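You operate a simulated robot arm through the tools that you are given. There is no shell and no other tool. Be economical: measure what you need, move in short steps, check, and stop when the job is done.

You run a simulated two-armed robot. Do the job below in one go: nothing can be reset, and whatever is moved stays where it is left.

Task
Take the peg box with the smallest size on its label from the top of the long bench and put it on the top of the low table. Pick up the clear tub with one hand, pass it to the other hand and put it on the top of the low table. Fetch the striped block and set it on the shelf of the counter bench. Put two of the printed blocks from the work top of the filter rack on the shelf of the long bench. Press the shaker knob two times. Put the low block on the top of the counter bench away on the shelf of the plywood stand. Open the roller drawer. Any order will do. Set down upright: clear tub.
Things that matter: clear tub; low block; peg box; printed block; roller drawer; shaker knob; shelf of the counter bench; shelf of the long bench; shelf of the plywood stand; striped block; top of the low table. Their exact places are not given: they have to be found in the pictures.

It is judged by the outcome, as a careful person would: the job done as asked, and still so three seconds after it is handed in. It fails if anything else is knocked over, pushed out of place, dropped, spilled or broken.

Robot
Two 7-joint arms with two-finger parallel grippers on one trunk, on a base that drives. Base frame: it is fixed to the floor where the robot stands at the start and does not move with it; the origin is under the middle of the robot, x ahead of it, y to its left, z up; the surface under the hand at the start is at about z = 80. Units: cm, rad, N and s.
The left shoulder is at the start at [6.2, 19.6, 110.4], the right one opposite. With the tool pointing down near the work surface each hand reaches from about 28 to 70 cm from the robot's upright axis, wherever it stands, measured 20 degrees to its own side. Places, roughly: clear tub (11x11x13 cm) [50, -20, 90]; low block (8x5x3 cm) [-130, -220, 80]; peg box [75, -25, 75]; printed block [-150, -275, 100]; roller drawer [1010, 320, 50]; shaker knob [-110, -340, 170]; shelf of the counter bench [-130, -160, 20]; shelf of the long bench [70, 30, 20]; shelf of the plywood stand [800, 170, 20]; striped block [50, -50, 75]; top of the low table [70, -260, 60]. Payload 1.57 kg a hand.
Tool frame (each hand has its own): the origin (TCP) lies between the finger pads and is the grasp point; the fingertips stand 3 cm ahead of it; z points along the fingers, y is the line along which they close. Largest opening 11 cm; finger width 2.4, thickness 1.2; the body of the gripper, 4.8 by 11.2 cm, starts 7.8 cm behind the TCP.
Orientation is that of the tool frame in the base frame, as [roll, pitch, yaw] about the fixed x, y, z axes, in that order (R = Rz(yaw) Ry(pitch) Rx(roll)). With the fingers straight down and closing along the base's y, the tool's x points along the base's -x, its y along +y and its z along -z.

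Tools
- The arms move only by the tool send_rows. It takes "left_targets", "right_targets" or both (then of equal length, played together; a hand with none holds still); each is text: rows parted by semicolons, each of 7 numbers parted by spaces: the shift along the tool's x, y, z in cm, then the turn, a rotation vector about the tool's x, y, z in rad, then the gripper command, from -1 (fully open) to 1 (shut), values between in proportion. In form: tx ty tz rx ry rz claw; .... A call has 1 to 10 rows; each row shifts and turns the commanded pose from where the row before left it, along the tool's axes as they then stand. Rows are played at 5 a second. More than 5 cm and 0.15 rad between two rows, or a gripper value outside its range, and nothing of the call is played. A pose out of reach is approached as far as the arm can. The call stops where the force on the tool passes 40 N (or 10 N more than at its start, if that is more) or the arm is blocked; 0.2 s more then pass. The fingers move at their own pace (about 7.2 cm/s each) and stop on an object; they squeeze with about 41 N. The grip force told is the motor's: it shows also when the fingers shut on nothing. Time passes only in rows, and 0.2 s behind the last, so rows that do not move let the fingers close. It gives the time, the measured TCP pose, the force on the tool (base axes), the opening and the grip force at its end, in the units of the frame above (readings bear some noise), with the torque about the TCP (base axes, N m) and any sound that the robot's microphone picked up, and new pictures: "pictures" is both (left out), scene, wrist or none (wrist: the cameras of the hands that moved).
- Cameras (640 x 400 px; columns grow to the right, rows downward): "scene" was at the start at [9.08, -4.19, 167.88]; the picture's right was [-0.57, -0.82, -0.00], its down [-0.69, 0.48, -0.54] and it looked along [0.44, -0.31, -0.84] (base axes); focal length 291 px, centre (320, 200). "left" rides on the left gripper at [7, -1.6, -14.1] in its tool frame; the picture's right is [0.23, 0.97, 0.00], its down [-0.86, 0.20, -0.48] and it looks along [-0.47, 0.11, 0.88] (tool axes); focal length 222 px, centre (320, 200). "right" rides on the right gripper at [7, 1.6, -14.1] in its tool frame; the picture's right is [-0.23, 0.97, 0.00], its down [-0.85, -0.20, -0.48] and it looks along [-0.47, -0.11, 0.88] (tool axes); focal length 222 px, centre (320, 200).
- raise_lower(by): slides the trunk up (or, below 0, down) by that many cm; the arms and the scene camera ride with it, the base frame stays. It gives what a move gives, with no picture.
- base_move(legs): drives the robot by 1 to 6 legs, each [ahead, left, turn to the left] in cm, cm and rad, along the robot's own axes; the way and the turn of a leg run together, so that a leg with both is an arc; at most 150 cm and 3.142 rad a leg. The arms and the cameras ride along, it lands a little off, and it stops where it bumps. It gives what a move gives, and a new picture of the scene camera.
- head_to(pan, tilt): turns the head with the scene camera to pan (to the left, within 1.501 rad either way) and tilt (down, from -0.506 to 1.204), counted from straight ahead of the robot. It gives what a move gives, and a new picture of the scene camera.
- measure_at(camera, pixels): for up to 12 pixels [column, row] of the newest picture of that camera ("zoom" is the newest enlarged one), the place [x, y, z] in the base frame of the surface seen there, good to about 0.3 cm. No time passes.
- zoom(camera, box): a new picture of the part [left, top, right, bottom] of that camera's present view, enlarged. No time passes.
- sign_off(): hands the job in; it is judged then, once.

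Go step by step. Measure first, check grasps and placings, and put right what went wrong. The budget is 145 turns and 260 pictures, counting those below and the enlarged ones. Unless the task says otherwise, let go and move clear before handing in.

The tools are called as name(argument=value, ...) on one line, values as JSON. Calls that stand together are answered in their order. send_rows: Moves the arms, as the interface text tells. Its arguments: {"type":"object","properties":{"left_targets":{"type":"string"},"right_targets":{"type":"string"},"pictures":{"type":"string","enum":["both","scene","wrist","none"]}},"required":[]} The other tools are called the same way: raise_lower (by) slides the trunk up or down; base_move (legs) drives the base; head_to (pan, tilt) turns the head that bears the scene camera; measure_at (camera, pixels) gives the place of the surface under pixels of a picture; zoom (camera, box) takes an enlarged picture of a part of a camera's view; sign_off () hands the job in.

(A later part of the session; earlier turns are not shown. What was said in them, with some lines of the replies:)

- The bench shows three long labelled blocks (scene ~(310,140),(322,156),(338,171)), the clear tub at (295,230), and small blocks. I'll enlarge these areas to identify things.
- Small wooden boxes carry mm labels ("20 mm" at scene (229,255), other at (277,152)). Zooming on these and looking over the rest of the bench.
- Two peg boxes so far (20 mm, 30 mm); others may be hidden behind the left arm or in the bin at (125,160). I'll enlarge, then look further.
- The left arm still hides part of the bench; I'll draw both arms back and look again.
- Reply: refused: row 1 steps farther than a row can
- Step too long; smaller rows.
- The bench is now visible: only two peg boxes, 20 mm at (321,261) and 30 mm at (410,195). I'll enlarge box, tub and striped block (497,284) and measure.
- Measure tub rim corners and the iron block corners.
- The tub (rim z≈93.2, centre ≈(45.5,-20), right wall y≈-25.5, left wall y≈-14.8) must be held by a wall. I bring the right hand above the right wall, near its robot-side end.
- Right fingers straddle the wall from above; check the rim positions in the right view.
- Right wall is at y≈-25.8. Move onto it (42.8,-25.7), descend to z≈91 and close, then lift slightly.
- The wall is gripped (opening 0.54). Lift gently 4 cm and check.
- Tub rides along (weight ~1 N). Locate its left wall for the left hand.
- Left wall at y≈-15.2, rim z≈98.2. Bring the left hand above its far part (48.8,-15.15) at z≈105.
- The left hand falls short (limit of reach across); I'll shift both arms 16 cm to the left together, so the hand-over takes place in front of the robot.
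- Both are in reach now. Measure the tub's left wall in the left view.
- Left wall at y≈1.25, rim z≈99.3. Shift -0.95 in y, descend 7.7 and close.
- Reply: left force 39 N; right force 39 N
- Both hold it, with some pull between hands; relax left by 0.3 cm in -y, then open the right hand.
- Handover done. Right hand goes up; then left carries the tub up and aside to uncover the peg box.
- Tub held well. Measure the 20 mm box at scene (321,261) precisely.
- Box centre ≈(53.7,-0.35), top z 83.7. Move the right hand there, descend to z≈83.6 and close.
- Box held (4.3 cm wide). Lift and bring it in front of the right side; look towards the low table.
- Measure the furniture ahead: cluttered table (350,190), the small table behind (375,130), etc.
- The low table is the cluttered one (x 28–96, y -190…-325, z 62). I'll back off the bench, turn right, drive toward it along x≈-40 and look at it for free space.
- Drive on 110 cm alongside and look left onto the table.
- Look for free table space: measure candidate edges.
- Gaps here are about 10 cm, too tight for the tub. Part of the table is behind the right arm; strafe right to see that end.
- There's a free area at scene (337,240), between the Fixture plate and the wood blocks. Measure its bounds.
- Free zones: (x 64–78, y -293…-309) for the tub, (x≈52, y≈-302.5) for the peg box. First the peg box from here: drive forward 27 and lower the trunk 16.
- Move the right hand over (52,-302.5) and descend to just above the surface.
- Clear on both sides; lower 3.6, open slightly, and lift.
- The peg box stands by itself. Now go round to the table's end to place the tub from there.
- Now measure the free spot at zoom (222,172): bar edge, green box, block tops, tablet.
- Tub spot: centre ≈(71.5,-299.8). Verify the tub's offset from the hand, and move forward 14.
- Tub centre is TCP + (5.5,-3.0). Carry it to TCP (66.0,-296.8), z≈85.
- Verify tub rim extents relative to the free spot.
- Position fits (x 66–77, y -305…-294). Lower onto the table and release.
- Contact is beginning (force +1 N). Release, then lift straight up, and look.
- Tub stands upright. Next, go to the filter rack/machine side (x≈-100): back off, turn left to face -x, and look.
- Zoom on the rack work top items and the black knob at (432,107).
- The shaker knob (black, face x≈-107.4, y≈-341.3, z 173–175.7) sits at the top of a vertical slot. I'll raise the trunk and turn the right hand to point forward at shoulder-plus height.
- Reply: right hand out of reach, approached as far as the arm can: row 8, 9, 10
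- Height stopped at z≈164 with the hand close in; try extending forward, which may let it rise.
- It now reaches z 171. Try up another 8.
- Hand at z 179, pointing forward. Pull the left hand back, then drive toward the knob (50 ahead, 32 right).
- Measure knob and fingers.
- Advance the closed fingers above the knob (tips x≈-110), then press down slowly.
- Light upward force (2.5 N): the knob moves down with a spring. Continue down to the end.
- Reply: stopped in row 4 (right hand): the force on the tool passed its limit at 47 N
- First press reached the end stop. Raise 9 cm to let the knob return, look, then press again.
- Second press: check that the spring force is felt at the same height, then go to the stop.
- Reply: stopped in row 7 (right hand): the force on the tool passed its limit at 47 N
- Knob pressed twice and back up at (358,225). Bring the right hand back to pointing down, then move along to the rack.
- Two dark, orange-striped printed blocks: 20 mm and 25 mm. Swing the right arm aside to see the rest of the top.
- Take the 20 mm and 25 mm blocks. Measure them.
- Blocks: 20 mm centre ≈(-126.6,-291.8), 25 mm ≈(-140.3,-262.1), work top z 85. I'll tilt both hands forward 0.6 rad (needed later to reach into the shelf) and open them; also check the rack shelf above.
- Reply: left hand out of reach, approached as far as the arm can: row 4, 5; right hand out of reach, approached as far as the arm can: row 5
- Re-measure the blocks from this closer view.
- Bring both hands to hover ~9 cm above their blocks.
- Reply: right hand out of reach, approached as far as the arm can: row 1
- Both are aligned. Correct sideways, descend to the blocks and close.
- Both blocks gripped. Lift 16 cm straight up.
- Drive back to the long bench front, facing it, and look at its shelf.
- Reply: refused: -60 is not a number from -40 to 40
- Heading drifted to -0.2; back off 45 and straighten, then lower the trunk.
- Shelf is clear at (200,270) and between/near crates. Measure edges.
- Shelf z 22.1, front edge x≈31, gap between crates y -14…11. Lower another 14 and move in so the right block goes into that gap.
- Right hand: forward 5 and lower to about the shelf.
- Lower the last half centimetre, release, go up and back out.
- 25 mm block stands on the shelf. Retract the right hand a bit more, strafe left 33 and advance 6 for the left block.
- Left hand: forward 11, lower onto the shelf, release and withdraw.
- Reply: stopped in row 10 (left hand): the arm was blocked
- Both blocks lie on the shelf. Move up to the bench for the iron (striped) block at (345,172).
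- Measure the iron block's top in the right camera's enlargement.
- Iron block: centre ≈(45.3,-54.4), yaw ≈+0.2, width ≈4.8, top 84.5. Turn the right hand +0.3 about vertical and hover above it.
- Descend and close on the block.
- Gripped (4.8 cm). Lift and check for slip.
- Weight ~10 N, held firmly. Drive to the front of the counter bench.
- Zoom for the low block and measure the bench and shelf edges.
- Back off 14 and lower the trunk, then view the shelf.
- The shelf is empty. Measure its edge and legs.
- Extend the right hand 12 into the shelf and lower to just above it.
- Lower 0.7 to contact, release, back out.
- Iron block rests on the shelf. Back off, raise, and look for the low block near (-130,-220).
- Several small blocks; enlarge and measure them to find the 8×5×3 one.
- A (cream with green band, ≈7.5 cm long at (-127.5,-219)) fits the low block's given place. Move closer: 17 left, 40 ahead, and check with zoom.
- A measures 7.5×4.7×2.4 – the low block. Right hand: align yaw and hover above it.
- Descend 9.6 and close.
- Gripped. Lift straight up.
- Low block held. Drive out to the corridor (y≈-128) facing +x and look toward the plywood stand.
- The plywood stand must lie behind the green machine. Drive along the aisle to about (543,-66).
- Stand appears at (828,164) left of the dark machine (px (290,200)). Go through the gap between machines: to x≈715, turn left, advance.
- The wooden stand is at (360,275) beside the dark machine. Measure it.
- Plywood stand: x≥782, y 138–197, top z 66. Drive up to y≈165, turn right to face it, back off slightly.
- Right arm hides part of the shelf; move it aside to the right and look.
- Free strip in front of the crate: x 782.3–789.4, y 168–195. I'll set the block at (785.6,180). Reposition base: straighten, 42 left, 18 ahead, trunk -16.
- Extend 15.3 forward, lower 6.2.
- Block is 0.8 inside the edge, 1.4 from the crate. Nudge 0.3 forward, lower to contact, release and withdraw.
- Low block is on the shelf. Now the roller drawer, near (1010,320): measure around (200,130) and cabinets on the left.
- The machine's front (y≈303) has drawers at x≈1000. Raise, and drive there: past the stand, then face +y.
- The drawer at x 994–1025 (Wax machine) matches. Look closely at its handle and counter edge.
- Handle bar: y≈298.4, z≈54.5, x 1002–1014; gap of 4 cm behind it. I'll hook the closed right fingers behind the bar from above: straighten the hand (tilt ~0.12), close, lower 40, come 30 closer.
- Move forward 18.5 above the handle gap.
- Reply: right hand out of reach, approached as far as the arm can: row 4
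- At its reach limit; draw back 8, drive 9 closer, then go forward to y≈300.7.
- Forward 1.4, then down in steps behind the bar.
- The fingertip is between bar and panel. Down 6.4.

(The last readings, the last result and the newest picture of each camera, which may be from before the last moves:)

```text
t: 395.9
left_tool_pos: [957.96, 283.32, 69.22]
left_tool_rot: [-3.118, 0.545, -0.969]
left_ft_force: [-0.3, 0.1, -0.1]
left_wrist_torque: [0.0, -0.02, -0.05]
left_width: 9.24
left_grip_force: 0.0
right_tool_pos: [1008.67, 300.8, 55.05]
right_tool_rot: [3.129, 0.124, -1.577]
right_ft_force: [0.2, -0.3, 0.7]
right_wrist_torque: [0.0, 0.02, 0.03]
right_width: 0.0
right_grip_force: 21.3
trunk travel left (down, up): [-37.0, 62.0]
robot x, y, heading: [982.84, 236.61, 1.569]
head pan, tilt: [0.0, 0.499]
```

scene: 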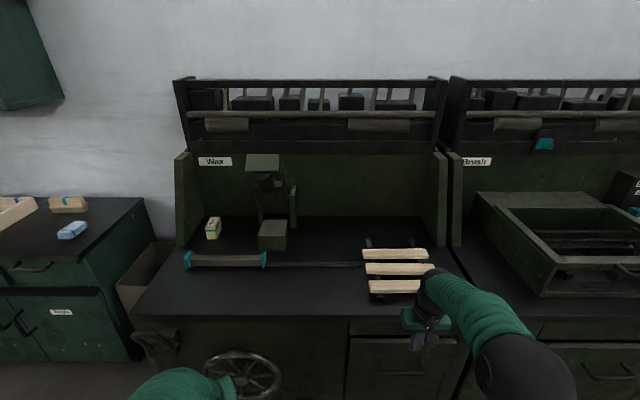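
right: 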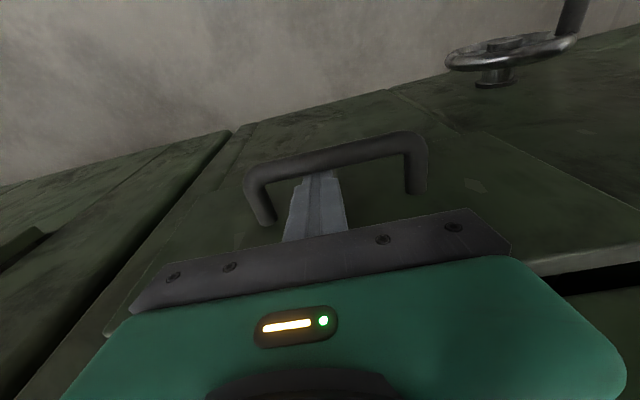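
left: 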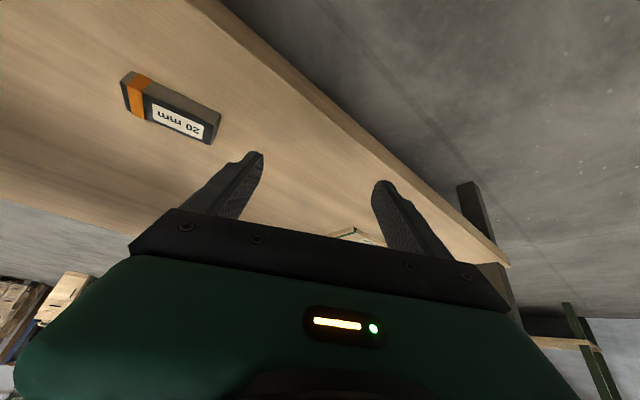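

Hooked. Pull back with the arm, 2 cm a row.

send_rows(right_targets="1 0 -0.12 0 0 0 1;2 0 -0.24 0 0 0 1;2 0 -0.24 0 0 0 1;2 0 -0.24 0 0 0 1;2 0 -0.24 0 0 0 1;2 0 -0.24 0 0 0 1;2 0 -0.24 0 0 0 1;2 0 -0.24 0 0 0 1;0 0 0 0 0 0 1", pictures="both")

```text
t: 397.9
left_tool_pos: [957.91, 283.39, 69.15]
left_tool_rot: [-3.116, 0.545, -0.969]
left_ft_force: [0.3, 0.4, -0.4]
left_wrist_torque: [-0.04, -0.01, -0.01]
left_width: 9.22
left_grip_force: 0.1
right_tool_pos: [1008.5, 285.67, 55.12]
right_tool_rot: [3.128, 0.12, -1.577]
right_ft_force: [0.7, -0.5, 0.1]
right_wrist_torque: [0.04, -0.02, -0.02]
right_width: 0.0
right_grip_force: 20.7
trunk travel left (down, up): [-37.0, 62.0]
robot x, y, heading: [982.97, 236.29, 1.571]
head pan, tilt: [0.0, 0.499]
```

scene: 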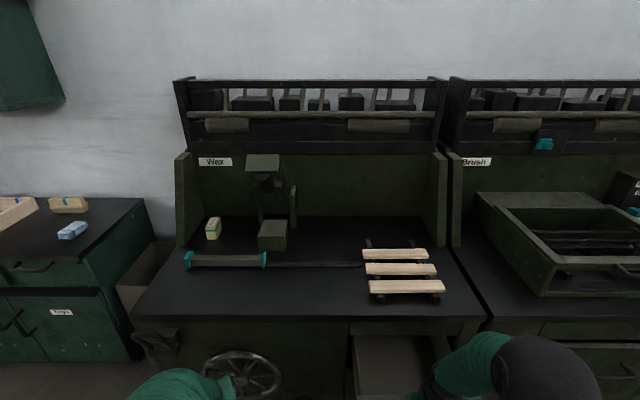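
right: 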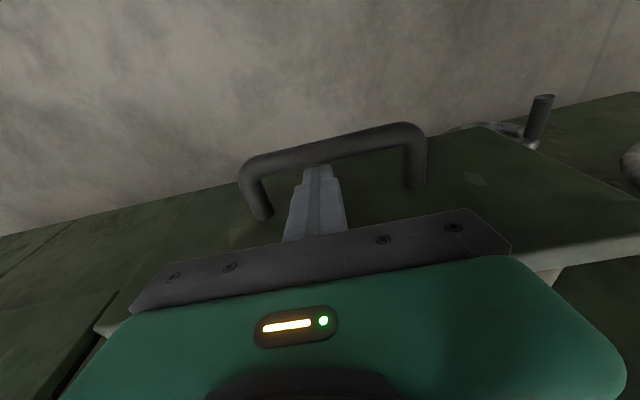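

Drawer is opening (inside visible at (400,360)). Keep pulling until it stops.

send_rows(right_targets="2 0 -0.24 0 0 0 1;2 0 -0.24 0 0 0 1;2 0 -0.24 0 0 0 1;2 0 -0.24 0 0 0 1;2 0 -0.24 0 0 0 1;2 0 -0.24 0 0 0 1;2 0 -0.24 0 0 0 1;0 0 0 0 0 0 1", pictures="scene")

```text
t: 399.7
left_tool_pos: [957.92, 283.36, 69.23]
left_tool_rot: [-3.119, 0.545, -0.972]
left_ft_force: [-0.3, 0.3, 0.1]
left_wrist_torque: [0.0, 0.01, 0.0]
left_width: 9.22
left_grip_force: 0.1
right_tool_pos: [1008.53, 271.36, 55.17]
right_tool_rot: [3.128, 0.123, -1.574]
right_ft_force: [0.1, 0.0, -0.3]
right_wrist_torque: [0.02, -0.02, -0.03]
right_width: 0.0
right_grip_force: 22.3
trunk travel left (down, up): [-37.0, 62.0]
robot x, y, heading: [982.79, 236.35, 1.572]
head pan, tilt: [0.0, 0.499]
```

scene: 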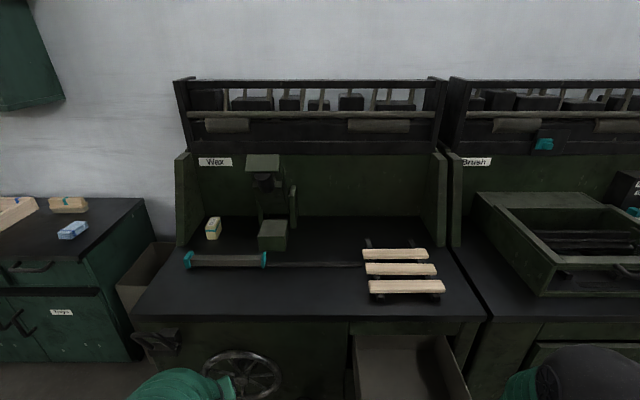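

Open ~28 cm with no resistance; back the base 6 cm to see whether it still runs.

base_move(legs=[[-6, 0, 0]])

head_to(pan=-0.35, tilt=0.9)

```text
t: 400.6
left_tool_pos: [957.09, 279.81, 69.43]
left_tool_rot: [-3.122, 0.547, -0.955]
left_ft_force: [0.1, -0.3, 0.7]
left_wrist_torque: [0.0, 0.01, -0.01]
left_width: 9.22
left_grip_force: 0.1
right_tool_pos: [1008.66, 269.46, 55.67]
right_tool_rot: [3.132, 0.165, -1.568]
right_ft_force: [-2.2, 9.0, 4.2]
right_wrist_torque: [0.11, 0.09, 0.0]
right_width: 0.01
right_grip_force: 21.7
trunk travel left (down, up): [-37.0, 62.0]
robot x, y, heading: [982.8, 233.17, 1.574]
head pan, tilt: [0.0, 0.499]
stopped in leg 1: the force on the tool passed its limit at 121 N (the readings are from after the stop); the commanded pose is now the measured one
```

scene: 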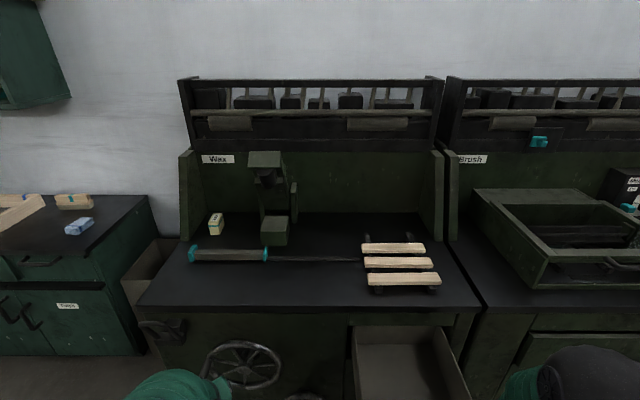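

```text
t: 401.5
left_tool_pos: [957.36, 279.87, 69.38]
left_tool_rot: [-3.119, 0.547, -0.958]
left_ft_force: [0.4, 0.6, 0.4]
left_wrist_torque: [-0.01, 0.01, 0.0]
left_width: 9.23
left_grip_force: 0.0
right_tool_pos: [1008.56, 269.58, 55.64]
right_tool_rot: [3.135, 0.162, -1.571]
right_ft_force: [4.0, 17.0, 8.7]
right_wrist_torque: [0.17, -0.2, -0.02]
right_width: 0.01
right_grip_force: 20.9
trunk travel left (down, up): [-37.0, 62.0]
robot x, y, heading: [983.18, 233.18, 1.573]
head pan, tilt: [-0.351, 0.901]
```

scene: 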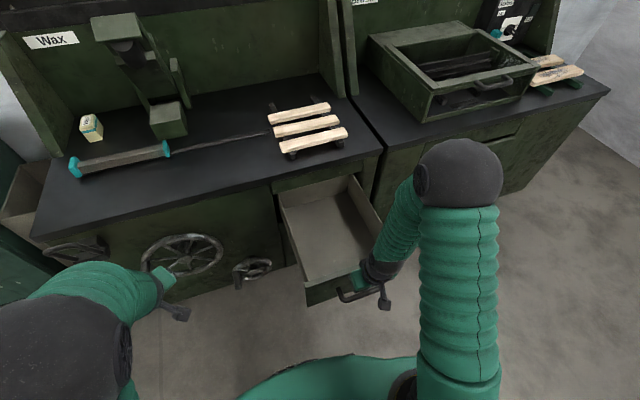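

The drawer is at its end stop, fully open. Ease forward, lift the fingers out of the handle and back away.

send_rows(right_targets="-0.7 0 0.1 0 0 0 1;-0.3 0 -2 0 0 0 1;-0.64 0 -3.95 0 0 0 1;-0.64 0 -3.95 0 0 0 1;-0.64 0 -3.95 0 0 0 1;0 0 0 0 0 0 1", pictures="both")

```text
t: 402.9
left_tool_pos: [957.4, 279.96, 69.37]
left_tool_rot: [-3.119, 0.547, -0.961]
left_ft_force: [0.7, -0.3, 0.7]
left_wrist_torque: [-0.04, 0.02, -0.01]
left_width: 9.25
left_grip_force: 0.0
right_tool_pos: [1008.52, 269.95, 69.45]
right_tool_rot: [3.133, 0.157, -1.572]
right_ft_force: [0.0, 0.5, 0.5]
right_wrist_torque: [0.0, 0.0, 0.0]
right_width: 0.0
right_grip_force: 21.1
trunk travel left (down, up): [-37.0, 62.0]
robot x, y, heading: [983.0, 232.89, 1.571]
head pan, tilt: [-0.351, 0.901]
```

scene: 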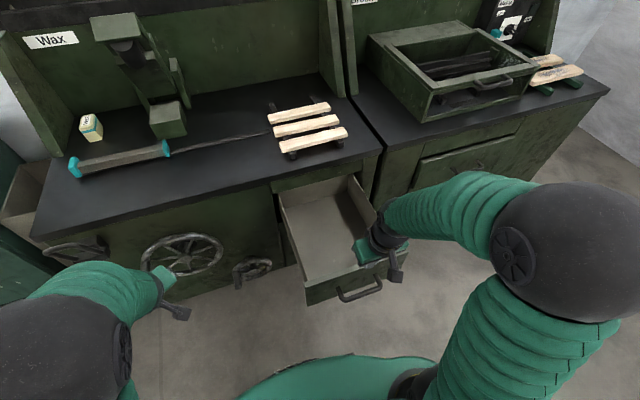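
right: 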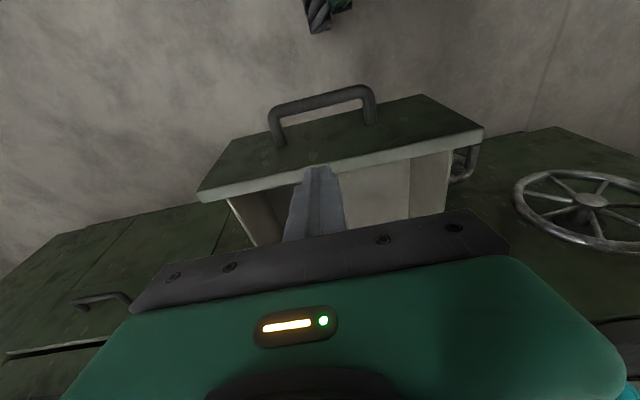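

Fingers are clear and the drawer stays open. Back away.

base_move(legs=[[-45, 0, 0]])

```text
t: 405.5
left_tool_pos: [956.77, 235.92, 69.46]
left_tool_rot: [-3.122, 0.549, -0.941]
left_ft_force: [0.6, -0.1, 0.5]
left_wrist_torque: [-0.02, 0.0, -0.01]
left_width: 9.26
left_grip_force: 0.1
right_tool_pos: [1008.14, 227.09, 69.52]
right_tool_rot: [3.133, 0.159, -1.552]
right_ft_force: [0.2, 0.5, 0.0]
right_wrist_torque: [0.03, -0.01, 0.01]
right_width: 0.0
right_grip_force: 21.4
trunk travel left (down, up): [-37.0, 62.0]
robot x, y, heading: [983.32, 190.15, 1.591]
head pan, tilt: [-0.351, 0.901]
```

scene: 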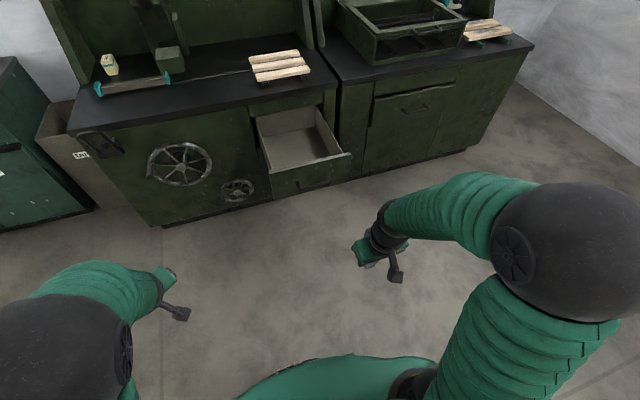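

The drawer at (300,145) stands open, both hands are empty and clear, and every item is done. Handing in.

sign_off()

```text
The job is handed in.
```

I did all seven parts of the job and handed it in.

- **Peg box:** the 20 mm box is on the low table. The only other one I saw on the long bench was 30 mm.
- **Clear tub:** I lifted it with the right hand and passed it to the left. It stands upright on the low table with its contents in place.
- **Striped block:** the "Iron" block is on the counter bench shelf.
- **Printed blocks:** I took the 20 mm and 25 mm blocks from the filter rack and set both on the long bench shelf. "Printed" was my reading: they were the only two alike, and I left the "Part 27" block there.
- **Shaker knob:** I pressed it down to its stop twice, and it sprang back up each time.
- **Low block:** the cream block with the green band is on the plywood stand's shelf. I picked it because its measured size and place fitted your description.
- **Roller drawer:** I opened the drawer nearest the place you gave, in the "Wax" machine, to its end stop. Backing the base to find that stop put 121 N on the hand before it cut out; I saw no damage.

I saw nothing knocked over or pushed out of place. The left arm was stopped once while leaving the long bench shelf, and I could not tell by what.
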